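You operate a simulated robot arm through the tools that you are given. There is no shell and no other tool.

The job below is to be done with a simulated robot arm. You get a single attempt, and the scene is never put back.

## Task
Grease the slide plate's middle, then run the box lid open and shut.
Fine: it is the feed box lid; use the green brush and the grease tin; put the brush back. Set down upright: green brush. Where these are worked on the way, their far stop is far enough and under half their travel is too little: feed box lid. A coat counts when it lies all over at full strength: go over it till it gets no stronger.
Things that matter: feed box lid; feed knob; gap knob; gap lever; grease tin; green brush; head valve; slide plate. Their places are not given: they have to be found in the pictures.

Only the result counts: the job must be done as asked and must still hold three seconds after the hand-in. Knocking over, shifting, dropping, spilling or breaking anything else fails it. Lids that push on must go on centred and level and be pressed home; caps that screw on are set level and turned clockwise until they are tight.

## Robot
A 6-joint arm with a two-finger parallel gripper, fixed in place. Base frame: the origin is at the foot of the arm, x ahead of it, y to its left, z up; the work surface is at about z = 0.012. Units: m, rad, N and s.
With the tool pointing down near the work surface it reaches from about 0.14 to 0.58 m from the base axis. Its first joint turns from -1.152 to 1.152 rad. Payload 2.1 kg.
Tool frame: the origin (TCP) lies between the finger pads and is the grasp point; the fingertips stand 0.03 m ahead of it; z points along the fingers, y is the line along which they close. The gripper opens to 0.094 m. The fingers are 0.028 m wide and 0.01 m thick; the gripper's body (0.05 by 0.096 m) begins 0.055 m behind the TCP.
Orientation is told as [roll, pitch, yaw] about the base's x, y, z axes, in that order, counted from this pose: with the fingers straight down and closing along the base's y, the tool's x points along the base's -x, its y along +y and its z along -z.

## Interface
- The arm moves only by the tool move_arm. Its argument "motion" is a list of rows, each an object of numbers (a shift or turn left out is 0, a gripper value left out holds the last): "x", "y", "z": the shift along the tool's x, y, z in m; "wx", "wy", "wz": the turn, a rotation vector about the tool's x, y, z in rad; "grip": the finger opening in m, from 0 to 0.094. In form: [{"x": .., "y": .., "z": .., "wx": .., "wy": .., "wz": .., "grip": ..}, ...]. A call has 1 to 20 rows; each row shifts and turns the commanded pose from where the row before left it, along the tool's axes as they then stand. Rows are played at 5 a second. More than 0.05 m and 0.15 rad between two rows, or a gripper value outside its range, and nothing of the call is played. Where a pose cannot be reached the arm comes as near as it can. A force on the tool above 90 N (or 10 N above the force at the start of the call, whichever is more), or a blocked arm, ends the call early, and 0.2 s more pass. The fingers move at their own pace (about 0.072 m/s each) and stop on an object; they squeeze with about 24 N. The grip force told is the motor's: it shows also when the fingers shut on nothing. Time passes only in rows, and 0.2 s behind the last, so rows that do not move let the fingers close. The reply holds the time, the measured pose of the TCP, the force on the tool along the base axes, the opening and the grip force, in the units named above and with some noise, with the torque about the TCP (base axes, N m) and any sound that the robot's microphone picked up.
- Cameras (640 x 400 px; columns grow to the right, rows downward): "scene" is fixed at [0.056, -0.3669, 0.497]; the picture's right is [0.79, -0.62, 0.00], its down [-0.28, -0.36, -0.89] and it looks along [0.55, 0.70, -0.45] (base axes); focal length 214 px, centre (320, 200). "wrist" rides on the gripper at [0.076, 0.014, -0.102] in the tool frame; the picture's right is [-0.18, 0.98, 0.00], its down [-0.75, -0.14, -0.64] and it looks along [-0.63, -0.12, 0.77] (tool axes); focal length 243 px, centre (320, 200).
- camera(camera): a new picture of that camera. It takes no simulated time.
- probe_pixels(camera, pixels): for up to 12 pixels [column, row] of the newest picture of that camera ("zoom" is the newest enlarged one), the place [x, y, z] in the base frame of the surface seen there, good to about 0.002 m. It takes no simulated time.
- enlarge(camera, box): a new picture of the part [left, top, right, bottom] of that camera's present view, enlarged. It takes no simulated time.
- hand_in(): hands the job in; it is judged then, once.

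Unless the task says otherwise, let go and move clear before handing in.

The tools are called after "Emit:" as a command line: name --argument value ..., lists and objects as JSON in quotes. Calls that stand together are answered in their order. move_arm: Moves the arm, as the interface text tells. Its arguments: {"type":"object","properties":{"motion":{"type":"array","items":{"type":"object","properties":{"x":{"type":"number"},"y":{"type":"number"},"z":{"type":"number"},"wx":{"type":"number"},"wy":{"type":"number"},"wz":{"type":"number"},"grip":{"type":"number"}}}}},"required":["motion"]} The other tools are called the same way: camera (camera) takes a picture; probe_pixels (camera, pixels) gives the place of the surface under pixels of a picture; enlarge (camera, box) takes an enlarged picture of a part of a camera's view; hand_in () hands the job in.

At the start:

```text
t: 0.0
eef_pos: [0.3109, -0.0003, 0.3998]
orientation: [0.002, 0.001, 0.0]
contact_force: [0.5, 0.1, 0.7]
wrist_torque: [-0.03, 0.05, -0.01]
finger_gap: 0.094
grasp_force: 0.1
```

scene: 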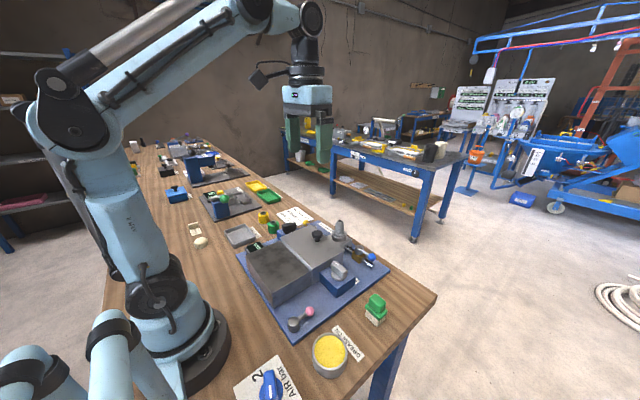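
wrist: 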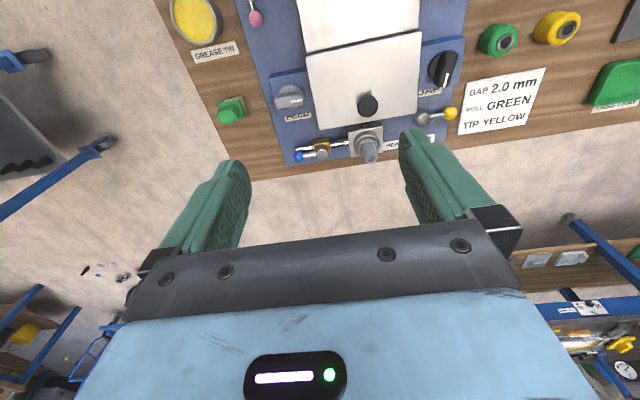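

The pictures show a blue-based machine in the middle (scene 240-390, 220-340), a grease tin near (330,352), and a green block, perhaps the brush, near (376,308). I'll enlarge those areas to identify the parts.

Emit:
enlarge --camera "scene" --box '[220, 200, 440, 390]'

Emit:
enlarge --camera "wrist" --box '[160, 0, 480, 180]'

Emit:
enlarge --camera "scene" --box '[120, 130, 320, 260]'

```text
2.11 times, centred on (330, 295) of scene
```

zoom: 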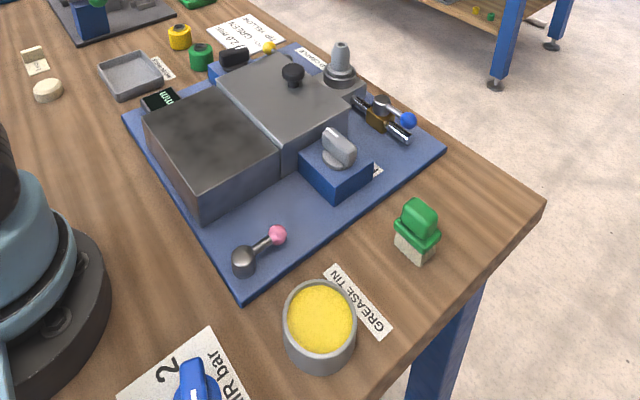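

```text
2.00 times, centred on (320, 90) of wrist
```

zoom: 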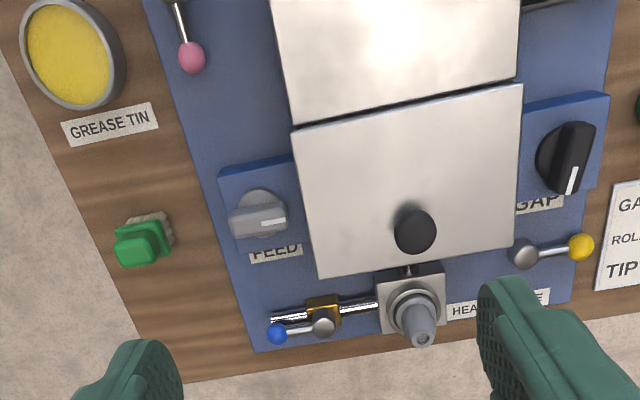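

```text
3.08 times, centred on (220, 195) of scene
```

zoom: 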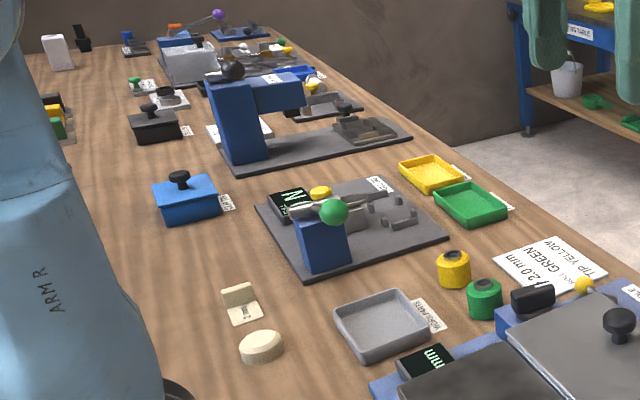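

The lid with the black knob sits beside a smudged block, which is probably the slide plate. I'll probe key points to get the geometry.

Emit:
enlarge --camera "scene" --box '[230, 210, 390, 310]'

Emit:
probe_pixels --camera "scene" --pixels '[[247, 251], [288, 235], [316, 265], [288, 303], [290, 278], [302, 225], [347, 253], [318, 235], [318, 263], [376, 299], [375, 315], [330, 350]]'

Emit:
probe_pixels --camera "wrist" --pixels '[[298, 3], [418, 3], [305, 50], [417, 33], [320, 137], [417, 121], [367, 104], [230, 110], [234, 102], [195, 20], [365, 45], [360, 20]]'

```text
4.00 times, centred on (310, 260) of scene
```

zoom: 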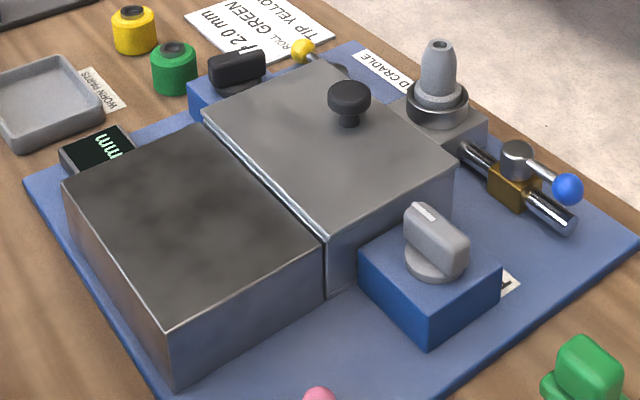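

```text
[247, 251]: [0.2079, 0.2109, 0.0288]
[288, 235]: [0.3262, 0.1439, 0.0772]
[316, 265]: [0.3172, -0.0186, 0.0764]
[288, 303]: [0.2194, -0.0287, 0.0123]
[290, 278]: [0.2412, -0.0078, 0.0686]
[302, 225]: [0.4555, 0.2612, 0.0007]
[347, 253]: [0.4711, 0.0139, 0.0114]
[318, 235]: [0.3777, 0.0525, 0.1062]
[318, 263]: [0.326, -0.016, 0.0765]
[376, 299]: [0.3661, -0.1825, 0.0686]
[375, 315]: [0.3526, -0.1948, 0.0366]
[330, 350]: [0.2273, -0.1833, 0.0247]
```

```text
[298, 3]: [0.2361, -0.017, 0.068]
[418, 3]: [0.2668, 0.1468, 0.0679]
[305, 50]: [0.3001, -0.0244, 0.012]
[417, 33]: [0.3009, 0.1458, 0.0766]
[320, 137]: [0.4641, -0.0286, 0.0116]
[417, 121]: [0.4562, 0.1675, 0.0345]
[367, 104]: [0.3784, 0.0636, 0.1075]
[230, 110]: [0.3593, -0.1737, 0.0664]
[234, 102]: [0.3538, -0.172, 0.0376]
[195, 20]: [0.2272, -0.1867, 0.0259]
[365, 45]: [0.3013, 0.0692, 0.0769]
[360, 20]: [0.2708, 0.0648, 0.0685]
```

The slide plate top is at z≈0.068 and the lid top at z≈0.077, so the lid probably slides over the plate towards the robot. The brush is near (0.356,-0.175) and the tin near (0.227,-0.185). I'll move the wrist camera closer to the brush and tin.

Emit:
move_arm --motion '[{"x": 0.022, "y": -0.024, "z": 0.022}, {"x": 0.022, "y": -0.024, "z": 0.022}, {"x": 0.022, "y": -0.024, "z": 0.022}, {"x": 0.022, "y": -0.024, "z": 0.022}, {"x": 0.022, "y": -0.024, "z": 0.022}, {}]'

Emit:
camera --camera "wrist"

Emit:
camera --camera "scene"

```text
t: 1.4
eef_pos: [0.2028, -0.1194, 0.2896]
orientation: [0.001, 0.0, 0.001]
contact_force: [-0.5, 0.3, -1.0]
wrist_torque: [0.0, -0.02, 0.0]
finger_gap: 0.094
grasp_force: 0.0
```

```text
taken
```

wrist: 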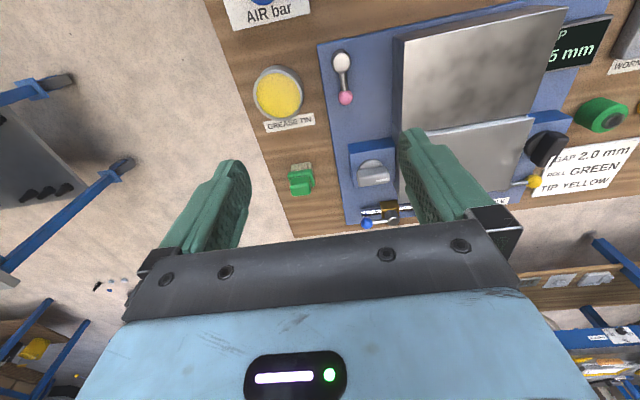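

```text
taken
```

scene: 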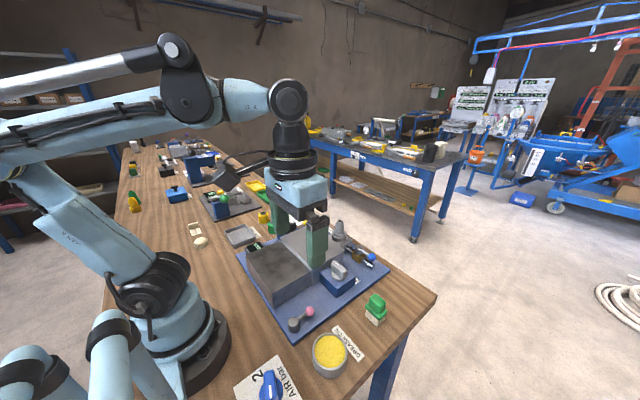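

Emit:
enlarge --camera "wrist" --box '[240, 50, 400, 230]'

Emit:
enlarge --camera "wrist" --box '[380, 0, 580, 140]'

Emit:
enlarge --camera "scene" --box '[350, 280, 410, 330]'

Emit:
probe_pixels --camera "scene" --pixels '[[376, 297], [370, 302], [383, 304], [366, 313], [376, 324], [384, 316], [376, 312], [312, 352], [348, 350], [330, 335], [330, 366], [330, 355]]'

```text
2.22 times, centred on (320, 140) of wrist
```

zoom: 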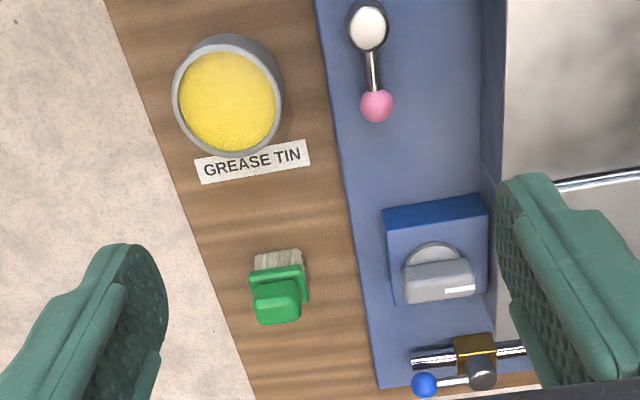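

```text
2.86 times, centred on (480, 70) of wrist
```

zoom: 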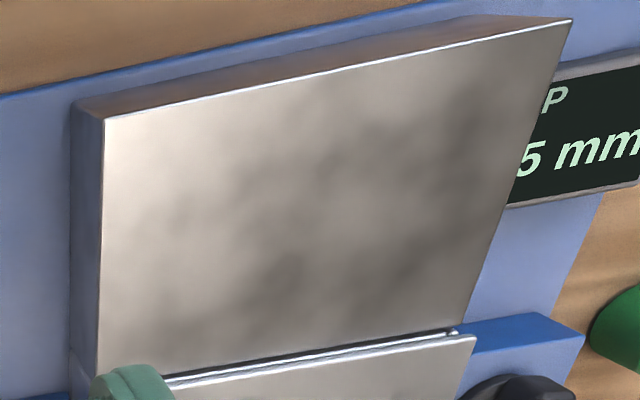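

```text
8.00 times, centred on (380, 305) of scene
```

zoom: 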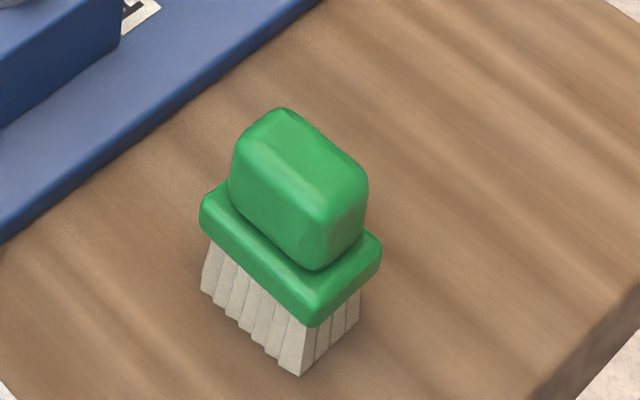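

```text
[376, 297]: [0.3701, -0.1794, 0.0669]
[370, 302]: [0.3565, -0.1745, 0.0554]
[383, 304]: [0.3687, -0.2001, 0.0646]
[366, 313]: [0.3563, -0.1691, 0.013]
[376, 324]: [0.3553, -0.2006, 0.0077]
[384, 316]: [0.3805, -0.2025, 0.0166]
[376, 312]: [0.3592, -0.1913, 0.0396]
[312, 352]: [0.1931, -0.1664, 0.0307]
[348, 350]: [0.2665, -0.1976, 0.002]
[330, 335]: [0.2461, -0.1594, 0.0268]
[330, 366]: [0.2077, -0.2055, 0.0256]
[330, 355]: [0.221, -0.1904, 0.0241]
```

The brush stands on its bristles with a green handle and collar, its sides roughly along the base axes. I'll probe its corners in the last zoomed picture and in a wrist zoom.

Emit:
probe_pixels --camera "zoom" --pixels '[[285, 115], [240, 150], [310, 215], [355, 185], [205, 215], [312, 312], [375, 250], [245, 195], [310, 262], [362, 215], [300, 372], [210, 290]]'

Emit:
enlarge --camera "wrist" --box '[280, 150, 330, 210]'

```text
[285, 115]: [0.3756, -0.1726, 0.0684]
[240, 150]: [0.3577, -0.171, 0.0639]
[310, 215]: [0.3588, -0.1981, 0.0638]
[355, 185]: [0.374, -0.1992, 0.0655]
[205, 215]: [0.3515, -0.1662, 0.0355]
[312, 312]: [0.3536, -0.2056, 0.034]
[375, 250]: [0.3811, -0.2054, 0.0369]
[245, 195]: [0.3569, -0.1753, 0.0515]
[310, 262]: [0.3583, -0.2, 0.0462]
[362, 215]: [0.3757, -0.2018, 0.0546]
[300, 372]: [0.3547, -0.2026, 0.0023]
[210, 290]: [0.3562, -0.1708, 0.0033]
```

```text
6.67 times, centred on (305, 180) of wrist
```

zoom: 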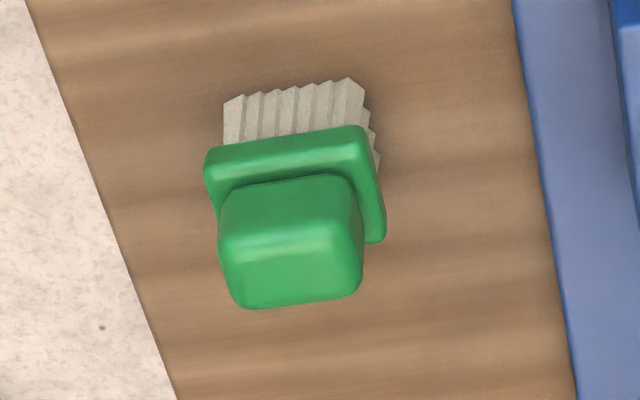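

The brush handle is about 0.020 × 0.030 m, centred near (0.367,-0.186), with the collar top at z≈0.038. I'll get the tin rim and the plate corners now.

Emit:
enlarge --camera "wrist" --box '[240, 55, 320, 135]'

Emit:
probe_pixels --camera "wrist" --pixels '[[255, 95], [302, 92], [279, 71], [279, 117], [418, 45], [415, 127], [578, 7], [540, 115], [396, 38], [470, 70], [535, 120], [340, 60]]'

```text
5.00 times, centred on (280, 95) of wrist
```

zoom: 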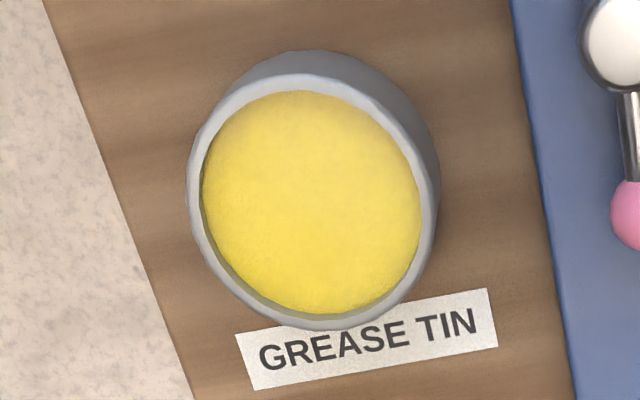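

```text
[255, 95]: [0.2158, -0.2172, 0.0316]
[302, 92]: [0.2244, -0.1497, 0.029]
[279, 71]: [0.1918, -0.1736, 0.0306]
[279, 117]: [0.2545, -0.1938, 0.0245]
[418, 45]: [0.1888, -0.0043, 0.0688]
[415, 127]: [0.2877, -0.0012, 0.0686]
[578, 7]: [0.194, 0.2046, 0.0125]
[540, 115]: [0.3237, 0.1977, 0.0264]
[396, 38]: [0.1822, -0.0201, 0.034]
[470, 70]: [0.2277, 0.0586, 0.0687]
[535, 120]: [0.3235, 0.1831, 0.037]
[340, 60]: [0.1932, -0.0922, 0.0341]
```

Emit:
probe_pixels --camera "zoom" --pixels '[[194, 185], [432, 215], [285, 80], [325, 325], [215, 170], [415, 210], [290, 95], [315, 308], [310, 200]]'

Emit:
probe_pixels --camera "wrist" --pixels '[[402, 42], [400, 125], [563, 9], [528, 118], [536, 95], [552, 40], [480, 25], [450, 125], [500, 120], [372, 170], [372, 160], [388, 175]]'

```text
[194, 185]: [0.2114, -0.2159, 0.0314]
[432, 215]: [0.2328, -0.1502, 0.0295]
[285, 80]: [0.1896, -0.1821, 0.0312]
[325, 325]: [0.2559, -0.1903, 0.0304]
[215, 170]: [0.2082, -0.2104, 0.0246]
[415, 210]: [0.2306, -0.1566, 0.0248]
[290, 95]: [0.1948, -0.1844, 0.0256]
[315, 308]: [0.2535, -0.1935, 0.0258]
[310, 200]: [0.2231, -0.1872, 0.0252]
```

```text
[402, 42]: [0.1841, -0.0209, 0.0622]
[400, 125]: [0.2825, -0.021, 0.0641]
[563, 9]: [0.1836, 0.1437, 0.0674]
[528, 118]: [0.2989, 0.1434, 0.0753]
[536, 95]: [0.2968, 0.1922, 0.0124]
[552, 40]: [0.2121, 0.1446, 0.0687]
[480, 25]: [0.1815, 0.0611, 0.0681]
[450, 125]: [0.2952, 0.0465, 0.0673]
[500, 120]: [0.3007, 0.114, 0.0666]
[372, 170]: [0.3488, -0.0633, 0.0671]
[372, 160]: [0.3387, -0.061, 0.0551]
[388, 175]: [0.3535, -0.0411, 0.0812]
```

The tin is centred at about (0.223,-0.183) with grease at z≈0.025, and the plate spans x 0.182–0.295, y -0.02–0.145. I'll move above the brush and come down partway.

Emit:
move_arm --motion '[{"x": -0.041, "y": -0.0166}, {"x": -0.041, "y": -0.0166}, {"x": -0.041, "y": -0.0166}, {"x": -0.0412, "y": -0.0168}, {"z": 0.045, "grip": 0.07}, {"z": 0.045}, {"z": 0.045}, {"z": 0.0346}, {}]'

Emit:
camera --camera "scene"

Emit:
camera --camera "wrist"

Emit:
enlarge --camera "scene" --box '[320, 230, 440, 330]'

```text
t: 3.4
eef_pos: [0.3679, -0.1899, 0.1208]
orientation: [0.001, -0.001, 0.0]
contact_force: [0.3, 0.0, 0.0]
wrist_torque: [-0.02, 0.02, -0.05]
finger_gap: 0.0699
grasp_force: 0.0
```

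```text
taken
```

scene: 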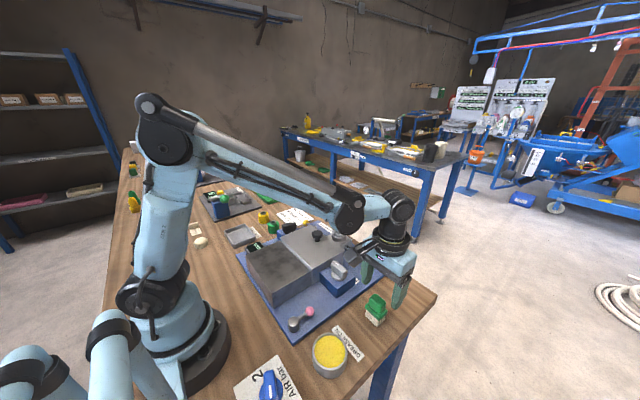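

```text
taken
```

wrist: 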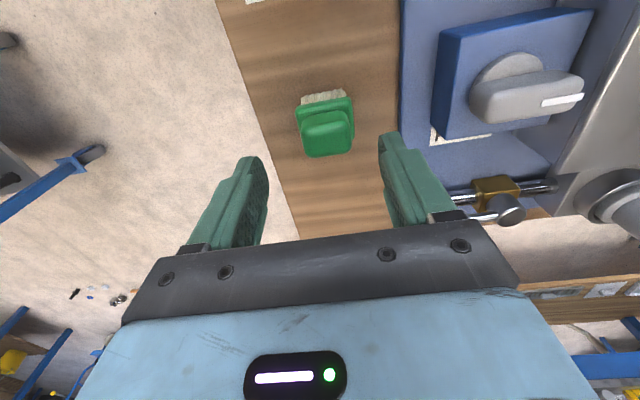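

```text
4.00 times, centred on (380, 280) of scene
```

zoom: 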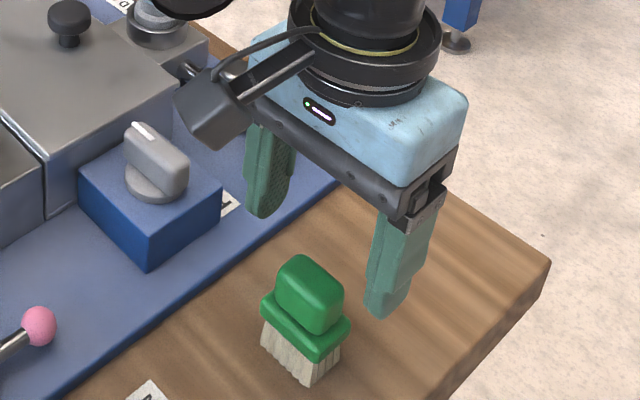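

The gripper is above the brush (wrist pixel 325,125). I'll refine the handle's position in the wrist view.

Emit:
enlarge --camera "wrist" --box '[285, 80, 365, 170]'

Emit:
move_arm --motion '[{}]'

```text
4.44 times, centred on (325, 125) of wrist
```

zoom: 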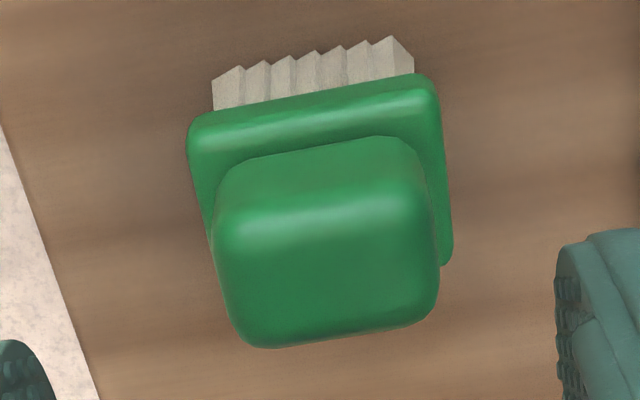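

```text
t: 3.8
eef_pos: [0.368, -0.1894, 0.1207]
orientation: [-0.001, 0.0, -0.001]
contact_force: [-0.7, 0.2, 0.8]
wrist_torque: [-0.05, -0.02, -0.01]
finger_gap: 0.0703
grasp_force: 0.0
```

Emit:
probe_pixels --camera "zoom" --pixels '[[192, 130], [432, 85], [448, 262], [216, 225], [433, 205], [240, 330], [430, 300], [330, 220], [330, 335], [240, 165], [400, 145]]'

```text
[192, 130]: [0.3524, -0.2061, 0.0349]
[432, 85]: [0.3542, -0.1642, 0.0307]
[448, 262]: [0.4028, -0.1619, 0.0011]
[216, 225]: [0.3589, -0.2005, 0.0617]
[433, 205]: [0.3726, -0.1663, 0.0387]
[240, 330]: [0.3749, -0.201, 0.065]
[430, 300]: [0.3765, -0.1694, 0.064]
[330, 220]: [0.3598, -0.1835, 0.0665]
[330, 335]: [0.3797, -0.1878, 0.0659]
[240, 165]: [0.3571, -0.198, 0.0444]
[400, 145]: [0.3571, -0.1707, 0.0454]
```

Handle centre is about (0.3675,-0.185), so I'll shift +4 mm in y, go down to TCP z≈0.0725 and close.

Emit:
move_arm --motion '[{"y": 0.004}, {"z": 0.016}, {"z": 0.016}, {"z": 0.016}, {}, {"grip": 0.045}, {"grip": 0.02}, {"grip": 0.01}, {}, {}]'

Emit:
enlarge --camera "scene" --box '[320, 230, 440, 330]'

```text
t: 6.0
eef_pos: [0.3673, -0.1841, 0.0718]
orientation: [0.001, -0.001, 0.001]
contact_force: [-0.3, -0.1, 0.1]
wrist_torque: [-0.02, 0.0, 0.06]
finger_gap: 0.0354
grasp_force: 24.0
```

```text
4.00 times, centred on (380, 280) of scene
```

zoom: 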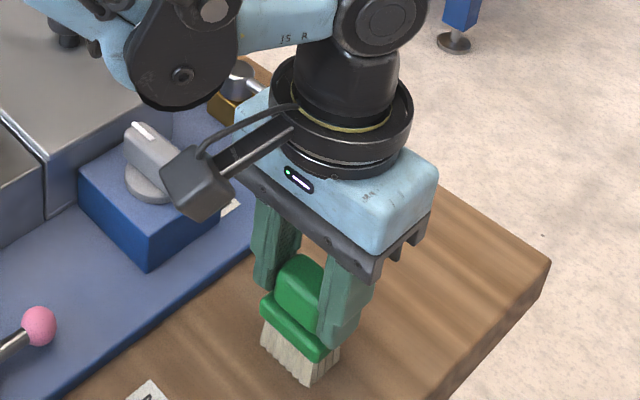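

The handle is gripped with a gap of 0.035 m at 24 N. I'll lift the brush and carry it over the tin.

Emit:
move_arm --motion '[{"z": -0.02}, {"z": -0.03}, {"z": -0.03}, {"x": 0.036}, {"x": 0.036}, {"x": 0.036}, {"x": 0.0365}, {}]'

Emit:
camera --camera "scene"

Emit:
enlarge --camera "scene" --box '[260, 260, 420, 390]'

Emit:
camera --camera "wrist"

```text
t: 7.8
eef_pos: [0.2202, -0.1836, 0.1529]
orientation: [0.0, -0.001, 0.0]
contact_force: [0.2, -0.5, -1.2]
wrist_torque: [-0.03, 0.03, -0.02]
finger_gap: 0.0357
grasp_force: 24.3
```

```text
taken
```

scene: 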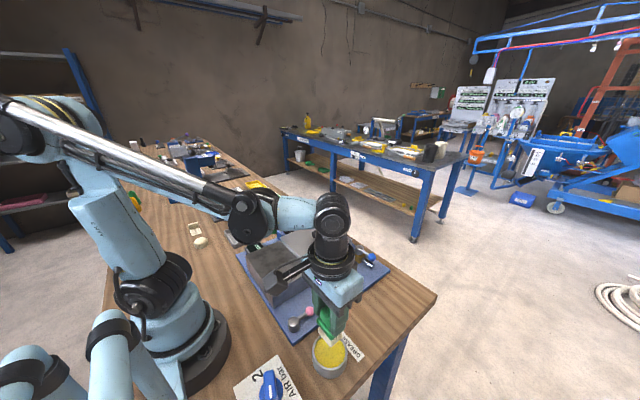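

```text
3.08 times, centred on (340, 325) of scene
```

zoom: 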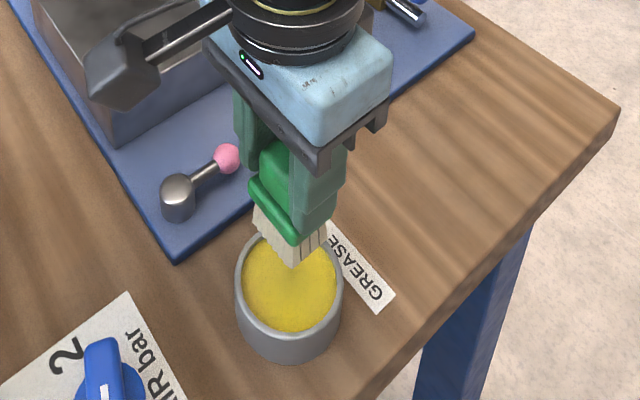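

```text
taken
```

wrist: 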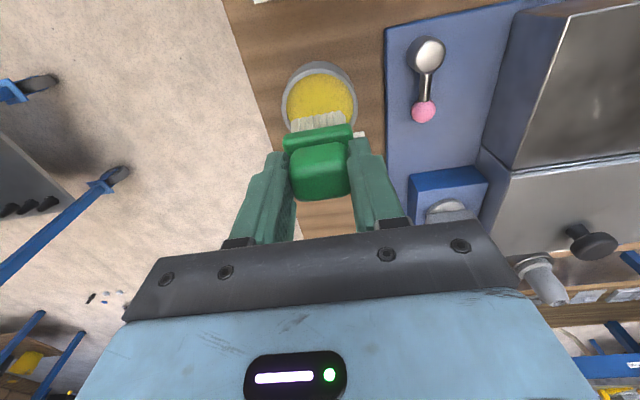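

The brush hangs over the tin. I'll lower until the bristles are about 7 mm into the grease (TCP z≈0.089), move slightly, and lift.

Emit:
move_arm --motion '[{"x": -0.002, "y": 0.0005, "z": 0.02}, {"z": 0.022}, {"z": 0.012}, {"z": 0.01}, {}, {"x": 0.003}, {"x": -0.003}, {"x": -0.003}, {"x": 0.003}, {}, {}]'

Emit:
enlarge --camera "scene" --box '[260, 260, 420, 390]'

```text
t: 8.8
eef_pos: [0.2242, -0.1837, 0.0955]
orientation: [0.008, 0.005, -0.001]
contact_force: [-4.0, 2.1, 32.9]
wrist_torque: [0.12, -0.44, 0.01]
finger_gap: 0.0357
grasp_force: 24.3
stopped in row 4: the force on the tool passed its limit at 155 N (the readings are from after the stop); the commanded pose is now the measured one
```

```text
3.08 times, centred on (340, 325) of scene
```

zoom: 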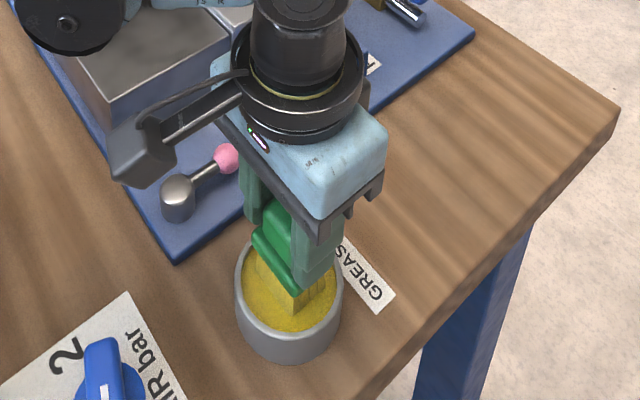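

The grease surface acts as solid at TCP z≈0.0955 and the force peaked, but the bristles have turned yellow. I'll lift gently and inspect.

Emit:
move_arm --motion '[{"z": -0.002}, {}, {"z": -0.02}, {"z": -0.03}, {"z": -0.03}, {}]'

Emit:
enlarge --camera "scene" --box '[260, 260, 420, 390]'

Emit:
camera --camera "wrist"

```text
t: 10.2
eef_pos: [0.2259, -0.1827, 0.1775]
orientation: [0.007, 0.005, 0.0]
contact_force: [0.1, 0.6, -1.1]
wrist_torque: [0.01, -0.04, -0.01]
finger_gap: 0.0356
grasp_force: 24.1
```

```text
3.08 times, centred on (340, 325) of scene
```

zoom: 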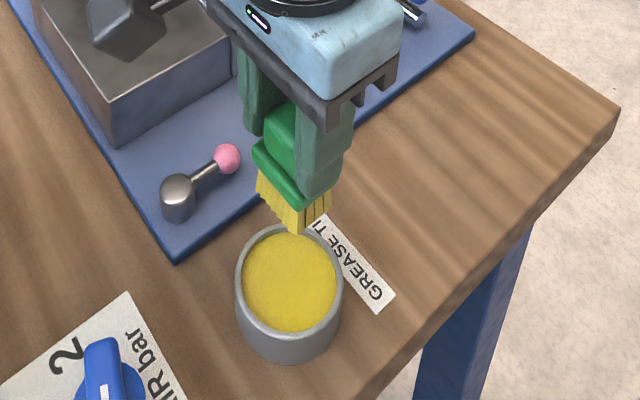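

```text
taken
```

wrist: 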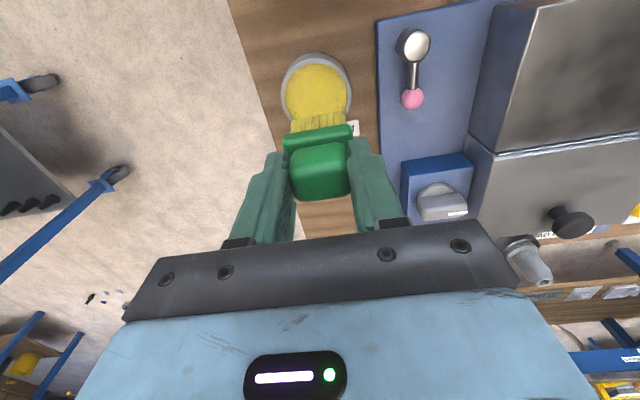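

The bristles are loaded with yellow grease and the tin stays put. I'll level the tool, move over the plate's centre and come down close to it.

Emit:
move_arm --motion '[{"wx": 0.007, "wy": -0.005}, {"x": -0.002, "y": 0.035}, {"x": -0.002, "y": 0.035}, {"x": -0.002, "y": 0.035}, {"x": -0.002, "y": 0.035}, {"x": -0.002, "y": 0.035}, {"x": -0.002, "y": 0.035}, {"x": -0.002, "y": 0.035}, {"z": 0.015}, {"z": 0.015}, {}]'

Emit:
camera --camera "scene"

Emit:
enlarge --camera "scene" --box '[230, 190, 390, 310]'

Emit:
camera --camera "wrist"

```text
t: 12.6
eef_pos: [0.2409, 0.0615, 0.1476]
orientation: [0.0, -0.001, 0.001]
contact_force: [0.1, -0.1, -1.4]
wrist_torque: [-0.01, -0.01, 0.01]
finger_gap: 0.0355
grasp_force: 23.8
```

```text
taken
```

scene: 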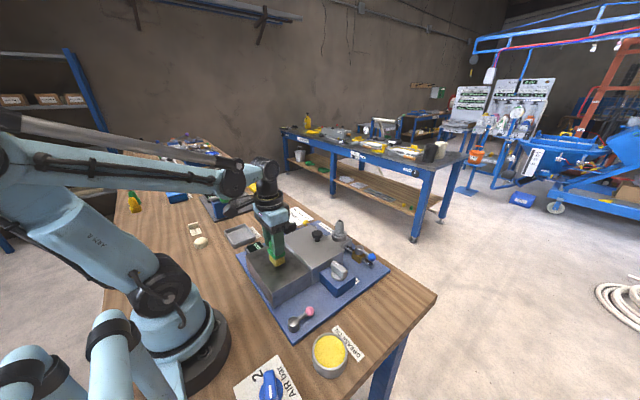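

```text
3.33 times, centred on (310, 250) of scene
```

zoom: 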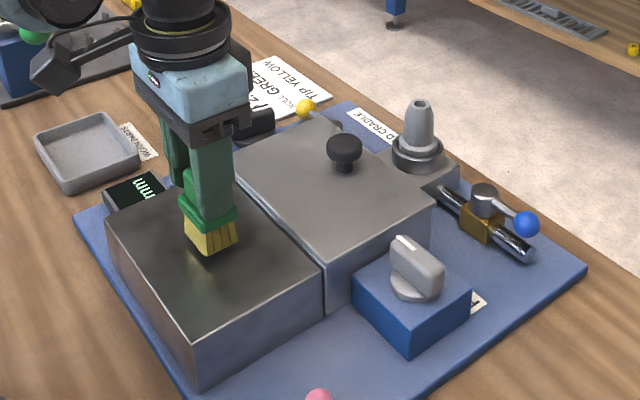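

```text
taken
```

wrist: 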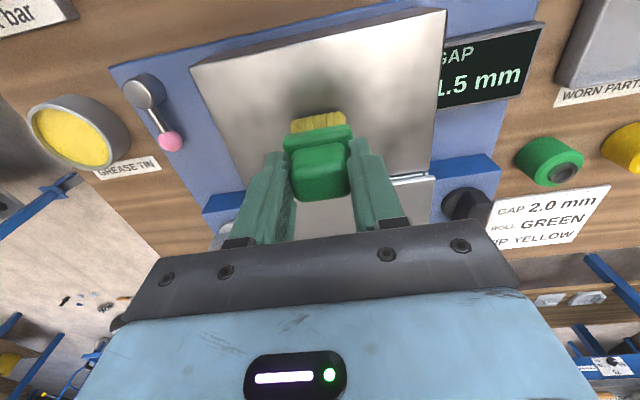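

The brush is about 9 mm above the plate centre. I'll lower in small steps to feel contact.

Emit:
move_arm --motion '[{"z": 0.005}, {"z": 0.002}, {"z": 0.001}, {"z": 0.0005}, {}]'

```text
t: 13.8
eef_pos: [0.2401, 0.0605, 0.1393]
orientation: [0.0, 0.0, 0.002]
contact_force: [-1.1, -5.6, 27.7]
wrist_torque: [0.19, -0.05, 0.0]
finger_gap: 0.0355
grasp_force: 24.6
```

Contact at TCP z≈0.1393 with 27 N. I'll ease off slightly and make a test stroke along y, then look.

Emit:
move_arm --motion '[{"z": -0.0005}, {"y": 0.01}, {"y": 0.01}, {"y": 0.01}, {}, {"y": -0.01}, {"y": -0.01}, {"y": -0.01}, {"y": -0.01}, {"y": -0.01}, {"y": -0.01}, {}]'

Emit:
camera --camera "wrist"

Emit:
enlarge --camera "scene" --box '[230, 190, 390, 310]'

```text
t: 16.4
eef_pos: [0.2388, 0.0317, 0.1392]
orientation: [0.002, 0.0, 0.003]
contact_force: [0.7, 11.8, 35.4]
wrist_torque: [0.76, -0.28, 0.11]
finger_gap: 0.0355
grasp_force: 24.2
```

```text
taken
```

wrist: 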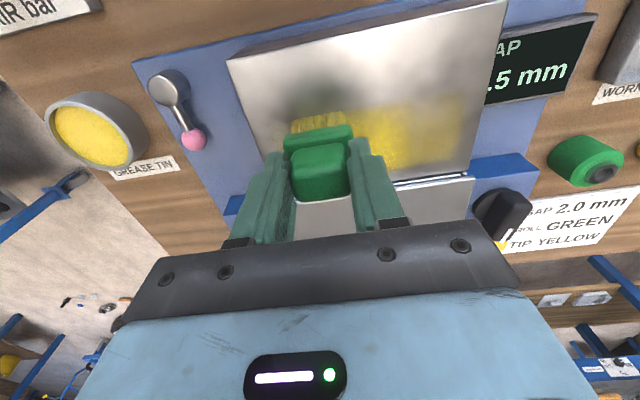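

```text
3.33 times, centred on (310, 250) of scene
```

zoom: 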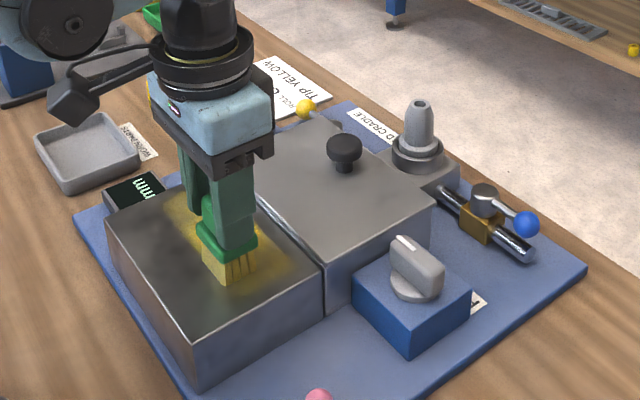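

The brush leaves a yellow coat. I'll lift and move aside to see the footprint and whether the coat marks out a patch.

Emit:
move_arm --motion '[{"z": -0.02}, {"z": -0.03}, {"y": -0.045, "z": -0.01}, {"y": -0.045}, {"y": -0.045}, {"x": 0.03}]'

Emit:
camera --camera "wrist"

Emit:
enlarge --camera "scene" --box '[230, 210, 370, 310]'

```text
t: 17.8
eef_pos: [0.2068, -0.1062, 0.1986]
orientation: [0.0, 0.0, 0.002]
contact_force: [0.9, 1.3, -1.1]
wrist_torque: [0.01, 0.01, -0.02]
finger_gap: 0.0354
grasp_force: 24.0
```

```text
taken
```

wrist: 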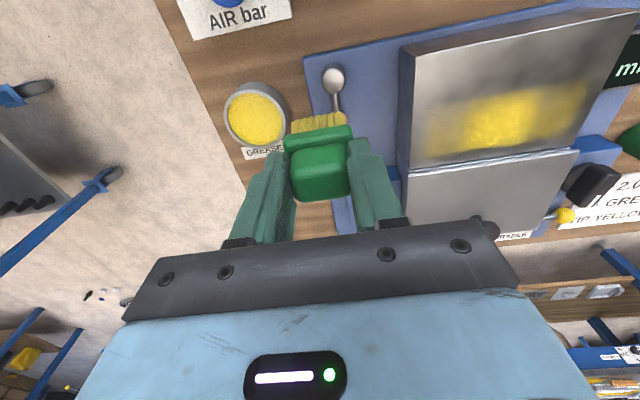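

```text
4.00 times, centred on (300, 260) of scene
```

zoom: 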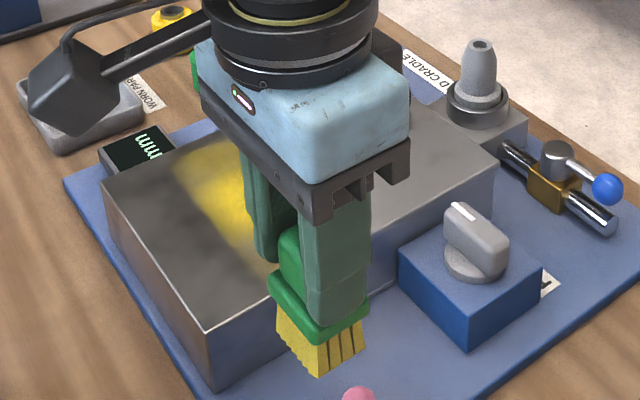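

Emit:
enlarge --camera "wrist" --box '[400, 20, 640, 180]'

Emit:
probe_pixels --camera "wrist" --pixels '[[410, 55], [410, 168], [600, 20], [580, 150], [432, 130], [455, 100], [580, 95], [500, 120], [460, 160], [570, 140]]'

```text
2.50 times, centred on (520, 100) of wrist
```

zoom: 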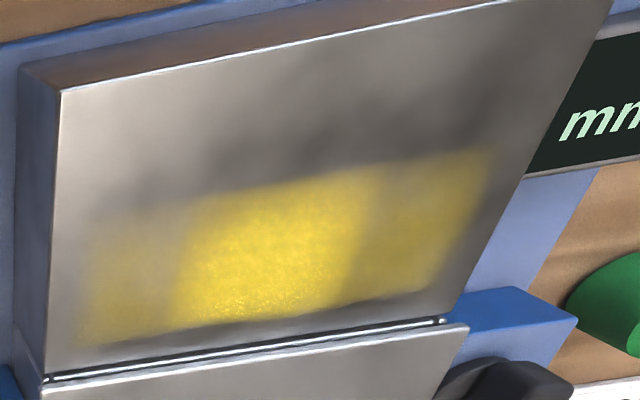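

```text
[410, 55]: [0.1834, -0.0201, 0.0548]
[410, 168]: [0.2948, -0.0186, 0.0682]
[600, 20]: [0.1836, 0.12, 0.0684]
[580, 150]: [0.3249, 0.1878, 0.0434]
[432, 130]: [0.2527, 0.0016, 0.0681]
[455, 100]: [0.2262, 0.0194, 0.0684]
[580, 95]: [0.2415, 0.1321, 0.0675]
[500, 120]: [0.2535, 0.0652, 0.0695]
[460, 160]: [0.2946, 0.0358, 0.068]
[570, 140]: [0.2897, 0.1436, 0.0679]
```

Emit:
probe_pixels --camera "zoom" --pixels '[[92, 225], [78, 345], [490, 155], [430, 290], [200, 195], [178, 322], [375, 170], [345, 298], [62, 92], [46, 372], [603, 8], [440, 315]]'

```text
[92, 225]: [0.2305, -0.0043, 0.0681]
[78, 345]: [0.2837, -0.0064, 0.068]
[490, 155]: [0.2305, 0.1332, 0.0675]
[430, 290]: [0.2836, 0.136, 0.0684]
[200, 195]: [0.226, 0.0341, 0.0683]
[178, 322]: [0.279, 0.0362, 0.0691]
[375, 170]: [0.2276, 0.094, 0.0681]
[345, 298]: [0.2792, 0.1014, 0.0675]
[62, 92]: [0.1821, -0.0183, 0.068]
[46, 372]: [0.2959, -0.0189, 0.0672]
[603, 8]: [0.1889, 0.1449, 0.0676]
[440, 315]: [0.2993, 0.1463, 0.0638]
```

The coat now covers x≈0.228–0.282, y≈-0.005–0.135, strong only in the centre and weak at both ends. I'll do a longer stroke a bit further out (x≈0.258) along the full width and look again.

Emit:
move_arm --motion '[{"x": -0.026, "y": 0.039}, {"x": -0.025, "y": 0.039}, {"y": 0.038}, {"z": 0.03}, {"z": 0.022}, {"z": 0.005}, {"z": 0.0027}, {}, {"y": 0.01}, {"y": 0.01}, {"y": 0.01}, {"y": 0.01}, {"y": 0.01}, {"y": 0.01}, {"y": 0.01}, {"y": 0.01}, {"y": 0.01}, {"y": 0.01}]'

Emit:
camera --camera "wrist"

Emit:
enlarge --camera "scene" --box '[230, 210, 370, 310]'

```text
t: 21.6
eef_pos: [0.259, 0.1124, 0.1405]
orientation: [0.0, 0.001, 0.001]
contact_force: [0.3, 0.0, -1.9]
wrist_torque: [-0.01, 0.0, -0.03]
finger_gap: 0.0355
grasp_force: 23.5
```

```text
taken
```

wrist: 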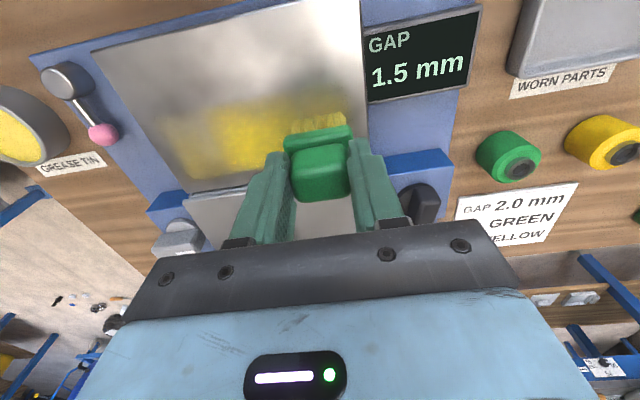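

```text
4.00 times, centred on (300, 260) of scene
```

zoom: 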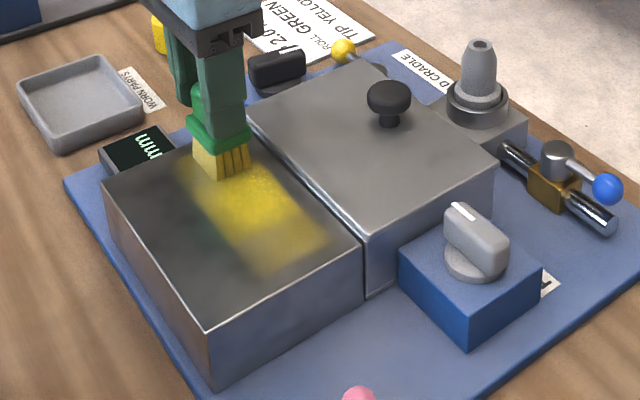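

There's no contact force at z 0.1405, so I'll press about 1 mm further and stroke back and forth at x≈0.258.

Emit:
move_arm --motion '[{"z": 0.0008}, {"z": 0.0003}, {"y": -0.01}, {"y": -0.01}, {"y": -0.01}, {"y": -0.01}, {"y": -0.01}, {"y": -0.01}, {"y": -0.01}, {"y": -0.01}, {"y": -0.01}, {"y": -0.01}, {"y": -0.005}, {}]'

Emit:
camera --camera "wrist"

Emit:
enlarge --camera "scene" --box '[230, 210, 370, 310]'

```text
t: 24.6
eef_pos: [0.2596, 0.0072, 0.1389]
orientation: [0.004, 0.0, 0.0]
contact_force: [0.3, 19.3, 60.4]
wrist_torque: [0.43, -0.41, 0.12]
finger_gap: 0.036
grasp_force: 24.1
```

```text
taken
```

wrist: 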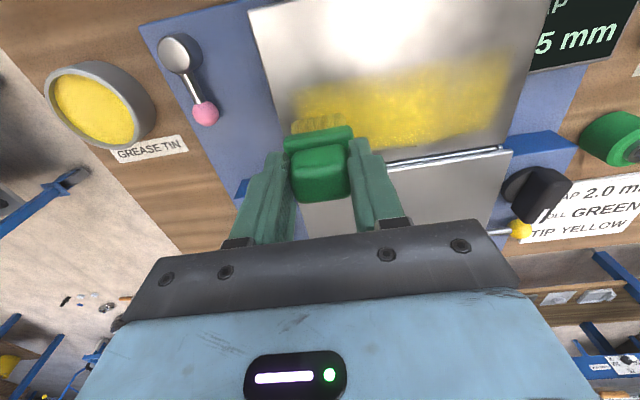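

```text
4.00 times, centred on (300, 260) of scene
```

zoom: 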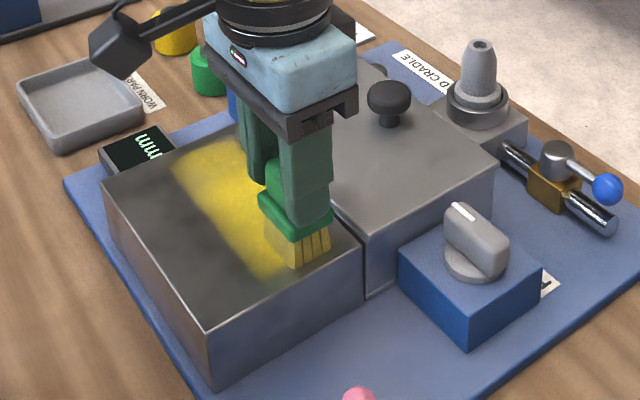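

The force is 60 N at this end, so I'll ease off slightly. The coat's margin to the plate edges is about 12 mm on three sides, so the near part (x 0.195–0.228) is likely still part of the middle; I'll stroke there next.

Emit:
move_arm --motion '[{"z": -0.0007}, {"y": 0.005}, {"x": 0.012}, {"x": 0.012}, {"x": 0.012}, {}, {"y": 0.01}, {"y": 0.01}, {"y": 0.01}, {"y": 0.01}, {"y": 0.01}, {"y": 0.01}, {"y": 0.01}, {"y": 0.01}, {"y": 0.01}, {"y": 0.01}, {}]'

Emit:
camera --camera "wrist"

Emit:
enlarge --camera "scene" --box '[230, 210, 370, 310]'

```text
t: 28.2
eef_pos: [0.2239, 0.1115, 0.1389]
orientation: [0.0, 0.0, 0.0]
contact_force: [0.1, 0.0, -1.1]
wrist_torque: [0.03, -0.04, 0.01]
finger_gap: 0.0358
grasp_force: 23.9
```

```text
taken
```

wrist: 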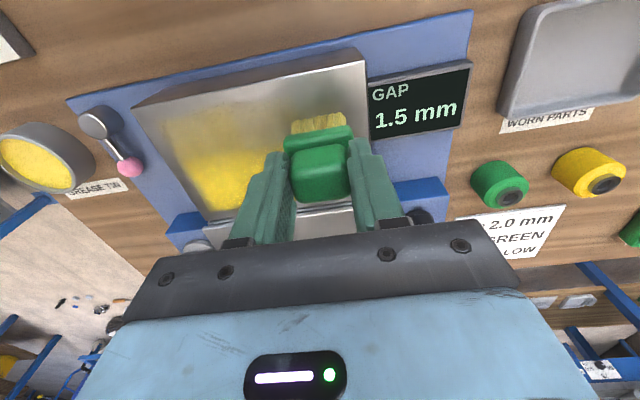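

```text
4.00 times, centred on (300, 260) of scene
```

zoom: 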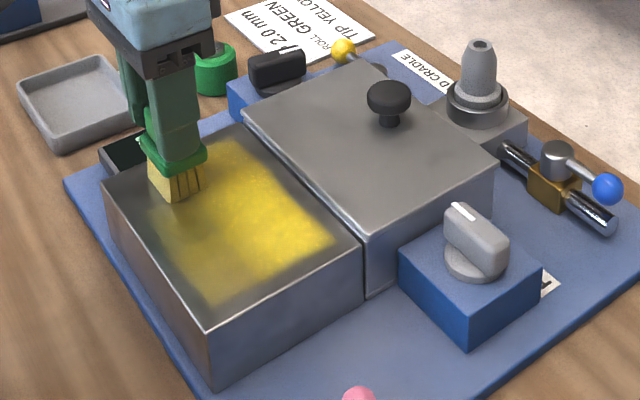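

The near band is now coating too, so the zone does extend nearer. At this end contact was light, so I'll press in slightly and stroke back at x≈0.215, easing off as I go.

Emit:
move_arm --motion '[{"z": 0.0008}, {"x": 0.008}, {"y": 0.006}, {}, {"y": -0.01, "z": -6e-05}, {"y": -0.01, "z": -6e-05}, {"y": -0.01, "z": -6e-05}, {"y": -0.01, "z": -6e-05}, {"y": -0.01, "z": -6e-05}, {"y": -0.01, "z": -6e-05}, {"y": -0.01, "z": -6e-05}, {"y": -0.01, "z": -6e-05}, {"y": -0.01, "z": -6e-05}, {"y": -0.01, "z": -6e-05}, {"y": -0.01, "z": -6e-05}, {}]'

Emit:
camera --camera "wrist"

Emit:
enlarge --camera "scene" --box '[230, 210, 370, 310]'

```text
t: 31.6
eef_pos: [0.2157, 0.0066, 0.1393]
orientation: [0.001, -0.002, -0.001]
contact_force: [-0.2, 9.4, 25.8]
wrist_torque: [0.28, -0.31, 0.14]
finger_gap: 0.0357
grasp_force: 23.4
```

```text
taken
```

wrist: 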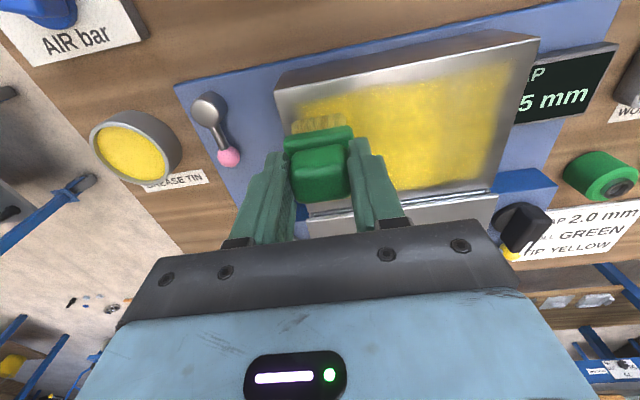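

```text
4.00 times, centred on (300, 260) of scene
```

zoom: 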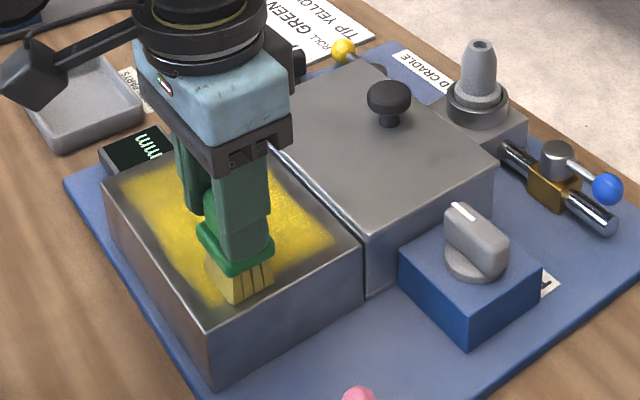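

The zone is now mostly yellow, and the bristles look paler, so the brush is running low. I'll lift and check the coat in detail.

Emit:
move_arm --motion '[{"z": -0.02}, {"z": -0.03}, {"y": -0.045, "z": -0.01}, {"y": -0.045}, {"y": -0.04}, {}]'

Emit:
enlarge --camera "wrist" --box '[380, 0, 640, 180]'

Emit:
enlarge --camera "scene" --box '[230, 210, 370, 310]'

```text
t: 33.0
eef_pos: [0.2177, -0.1235, 0.1992]
orientation: [-0.001, 0.001, 0.002]
contact_force: [0.0, -0.7, -0.5]
wrist_torque: [0.01, -0.01, 0.02]
finger_gap: 0.0354
grasp_force: 24.6
```

```text
2.22 times, centred on (510, 90) of wrist
```

zoom: 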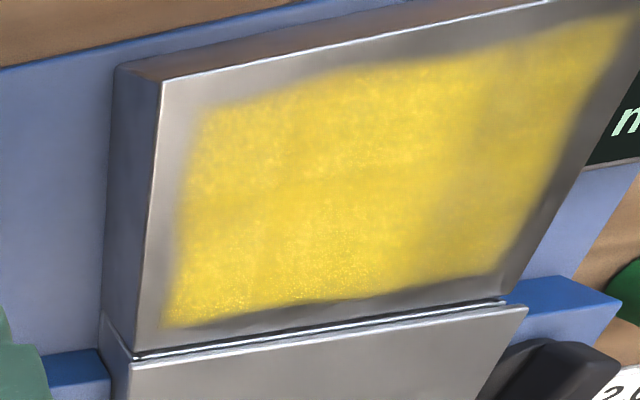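

```text
4.00 times, centred on (300, 260) of scene
```

zoom: 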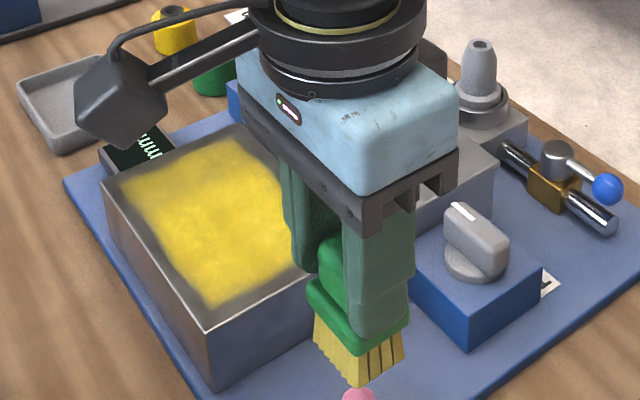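

The coat covers the zone (x≈0.195–0.284) but is uneven and weaker at right. I'll reload the brush at the tin with a gentle touch and go over it again.

Emit:
move_arm --motion '[{"x": -0.006, "y": -0.03}, {"y": -0.0295}, {"z": 0.04}, {"z": 0.04}, {"z": 0.02}, {"z": 0.003}, {"z": 0.001}, {}, {}]'

Emit:
enlarge --camera "scene" --box '[260, 260, 420, 390]'

```text
t: 35.0
eef_pos: [0.2224, -0.1803, 0.0959]
orientation: [-0.001, 0.0, -0.001]
contact_force: [-5.3, 1.3, 23.5]
wrist_torque: [-0.04, -0.17, 0.01]
finger_gap: 0.0356
grasp_force: 23.8
```

```text
3.08 times, centred on (340, 325) of scene
```

zoom: 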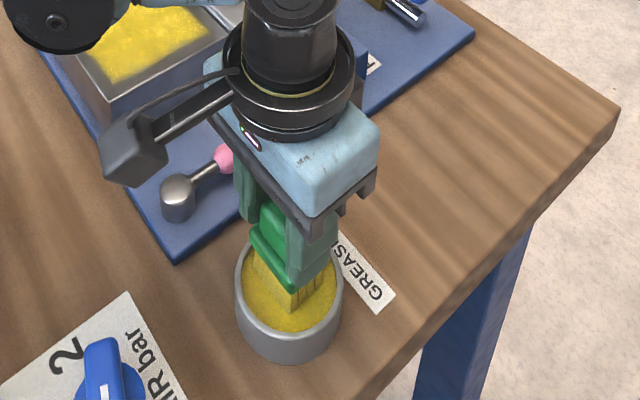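

The brush touched the grease with 23 N. I'll lift and carry it to the plate's far-left corner of the zone, then lower to near contact.

Emit:
move_arm --motion '[{"z": -0.02}, {"z": -0.03}, {"z": -0.035}, {"x": -0.0064, "y": 0.042}, {"x": -0.0064, "y": 0.042}, {"x": -0.0064, "y": 0.042}, {"x": -0.0064, "y": 0.042}, {"x": -0.0064, "y": 0.042}, {"x": -0.0064, "y": 0.042}, {"x": -0.0064, "y": 0.042}, {"z": 0.03}, {"z": 0.008}, {"z": 0.002}, {"z": 0.001}, {}]'

Emit:
enlarge --camera "scene" --box '[230, 210, 370, 310]'

```text
t: 38.2
eef_pos: [0.2671, 0.1126, 0.1396]
orientation: [0.0, 0.0, 0.0]
contact_force: [-0.6, -0.1, 19.4]
wrist_torque: [-0.04, -0.33, 0.01]
finger_gap: 0.0359
grasp_force: 23.9
```

```text
4.00 times, centred on (300, 260) of scene
```

zoom: 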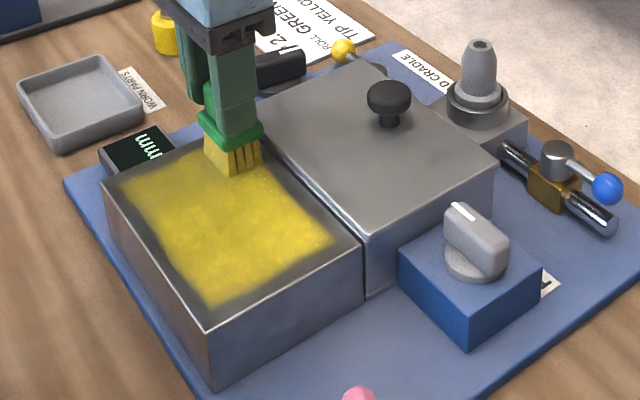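

Contact is good at 19 N. I'll stroke the far band across and back.

Emit:
move_arm --motion '[{"y": 0.006}, {"y": -0.012, "z": -5e-05}, {"y": -0.012, "z": -5e-05}, {"y": -0.012, "z": -5e-05}, {"y": -0.012, "z": -5e-05}, {"y": -0.012, "z": -5e-05}, {"y": -0.012, "z": -5e-05}, {"y": -0.012, "z": -5e-05}, {"y": -0.012, "z": -5e-05}, {"y": -0.012, "z": -5e-05}, {}]'

Emit:
enlarge --camera "scene" --box '[230, 210, 370, 310]'

```text
t: 40.6
eef_pos: [0.2682, 0.0124, 0.1404]
orientation: [-0.001, 0.0, -0.001]
contact_force: [0.9, -0.5, -1.3]
wrist_torque: [0.01, -0.01, 0.0]
finger_gap: 0.0356
grasp_force: 24.0
```

```text
4.00 times, centred on (300, 260) of scene
```

zoom: 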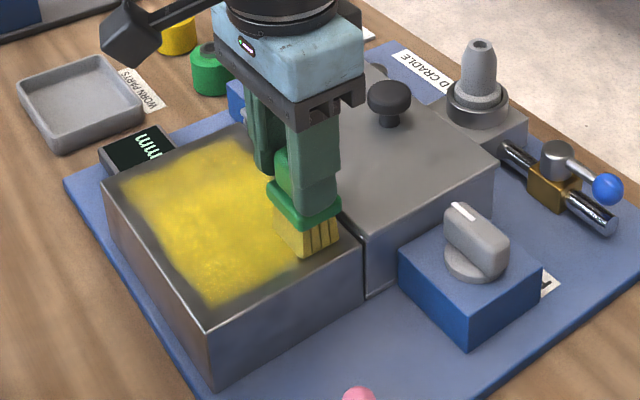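

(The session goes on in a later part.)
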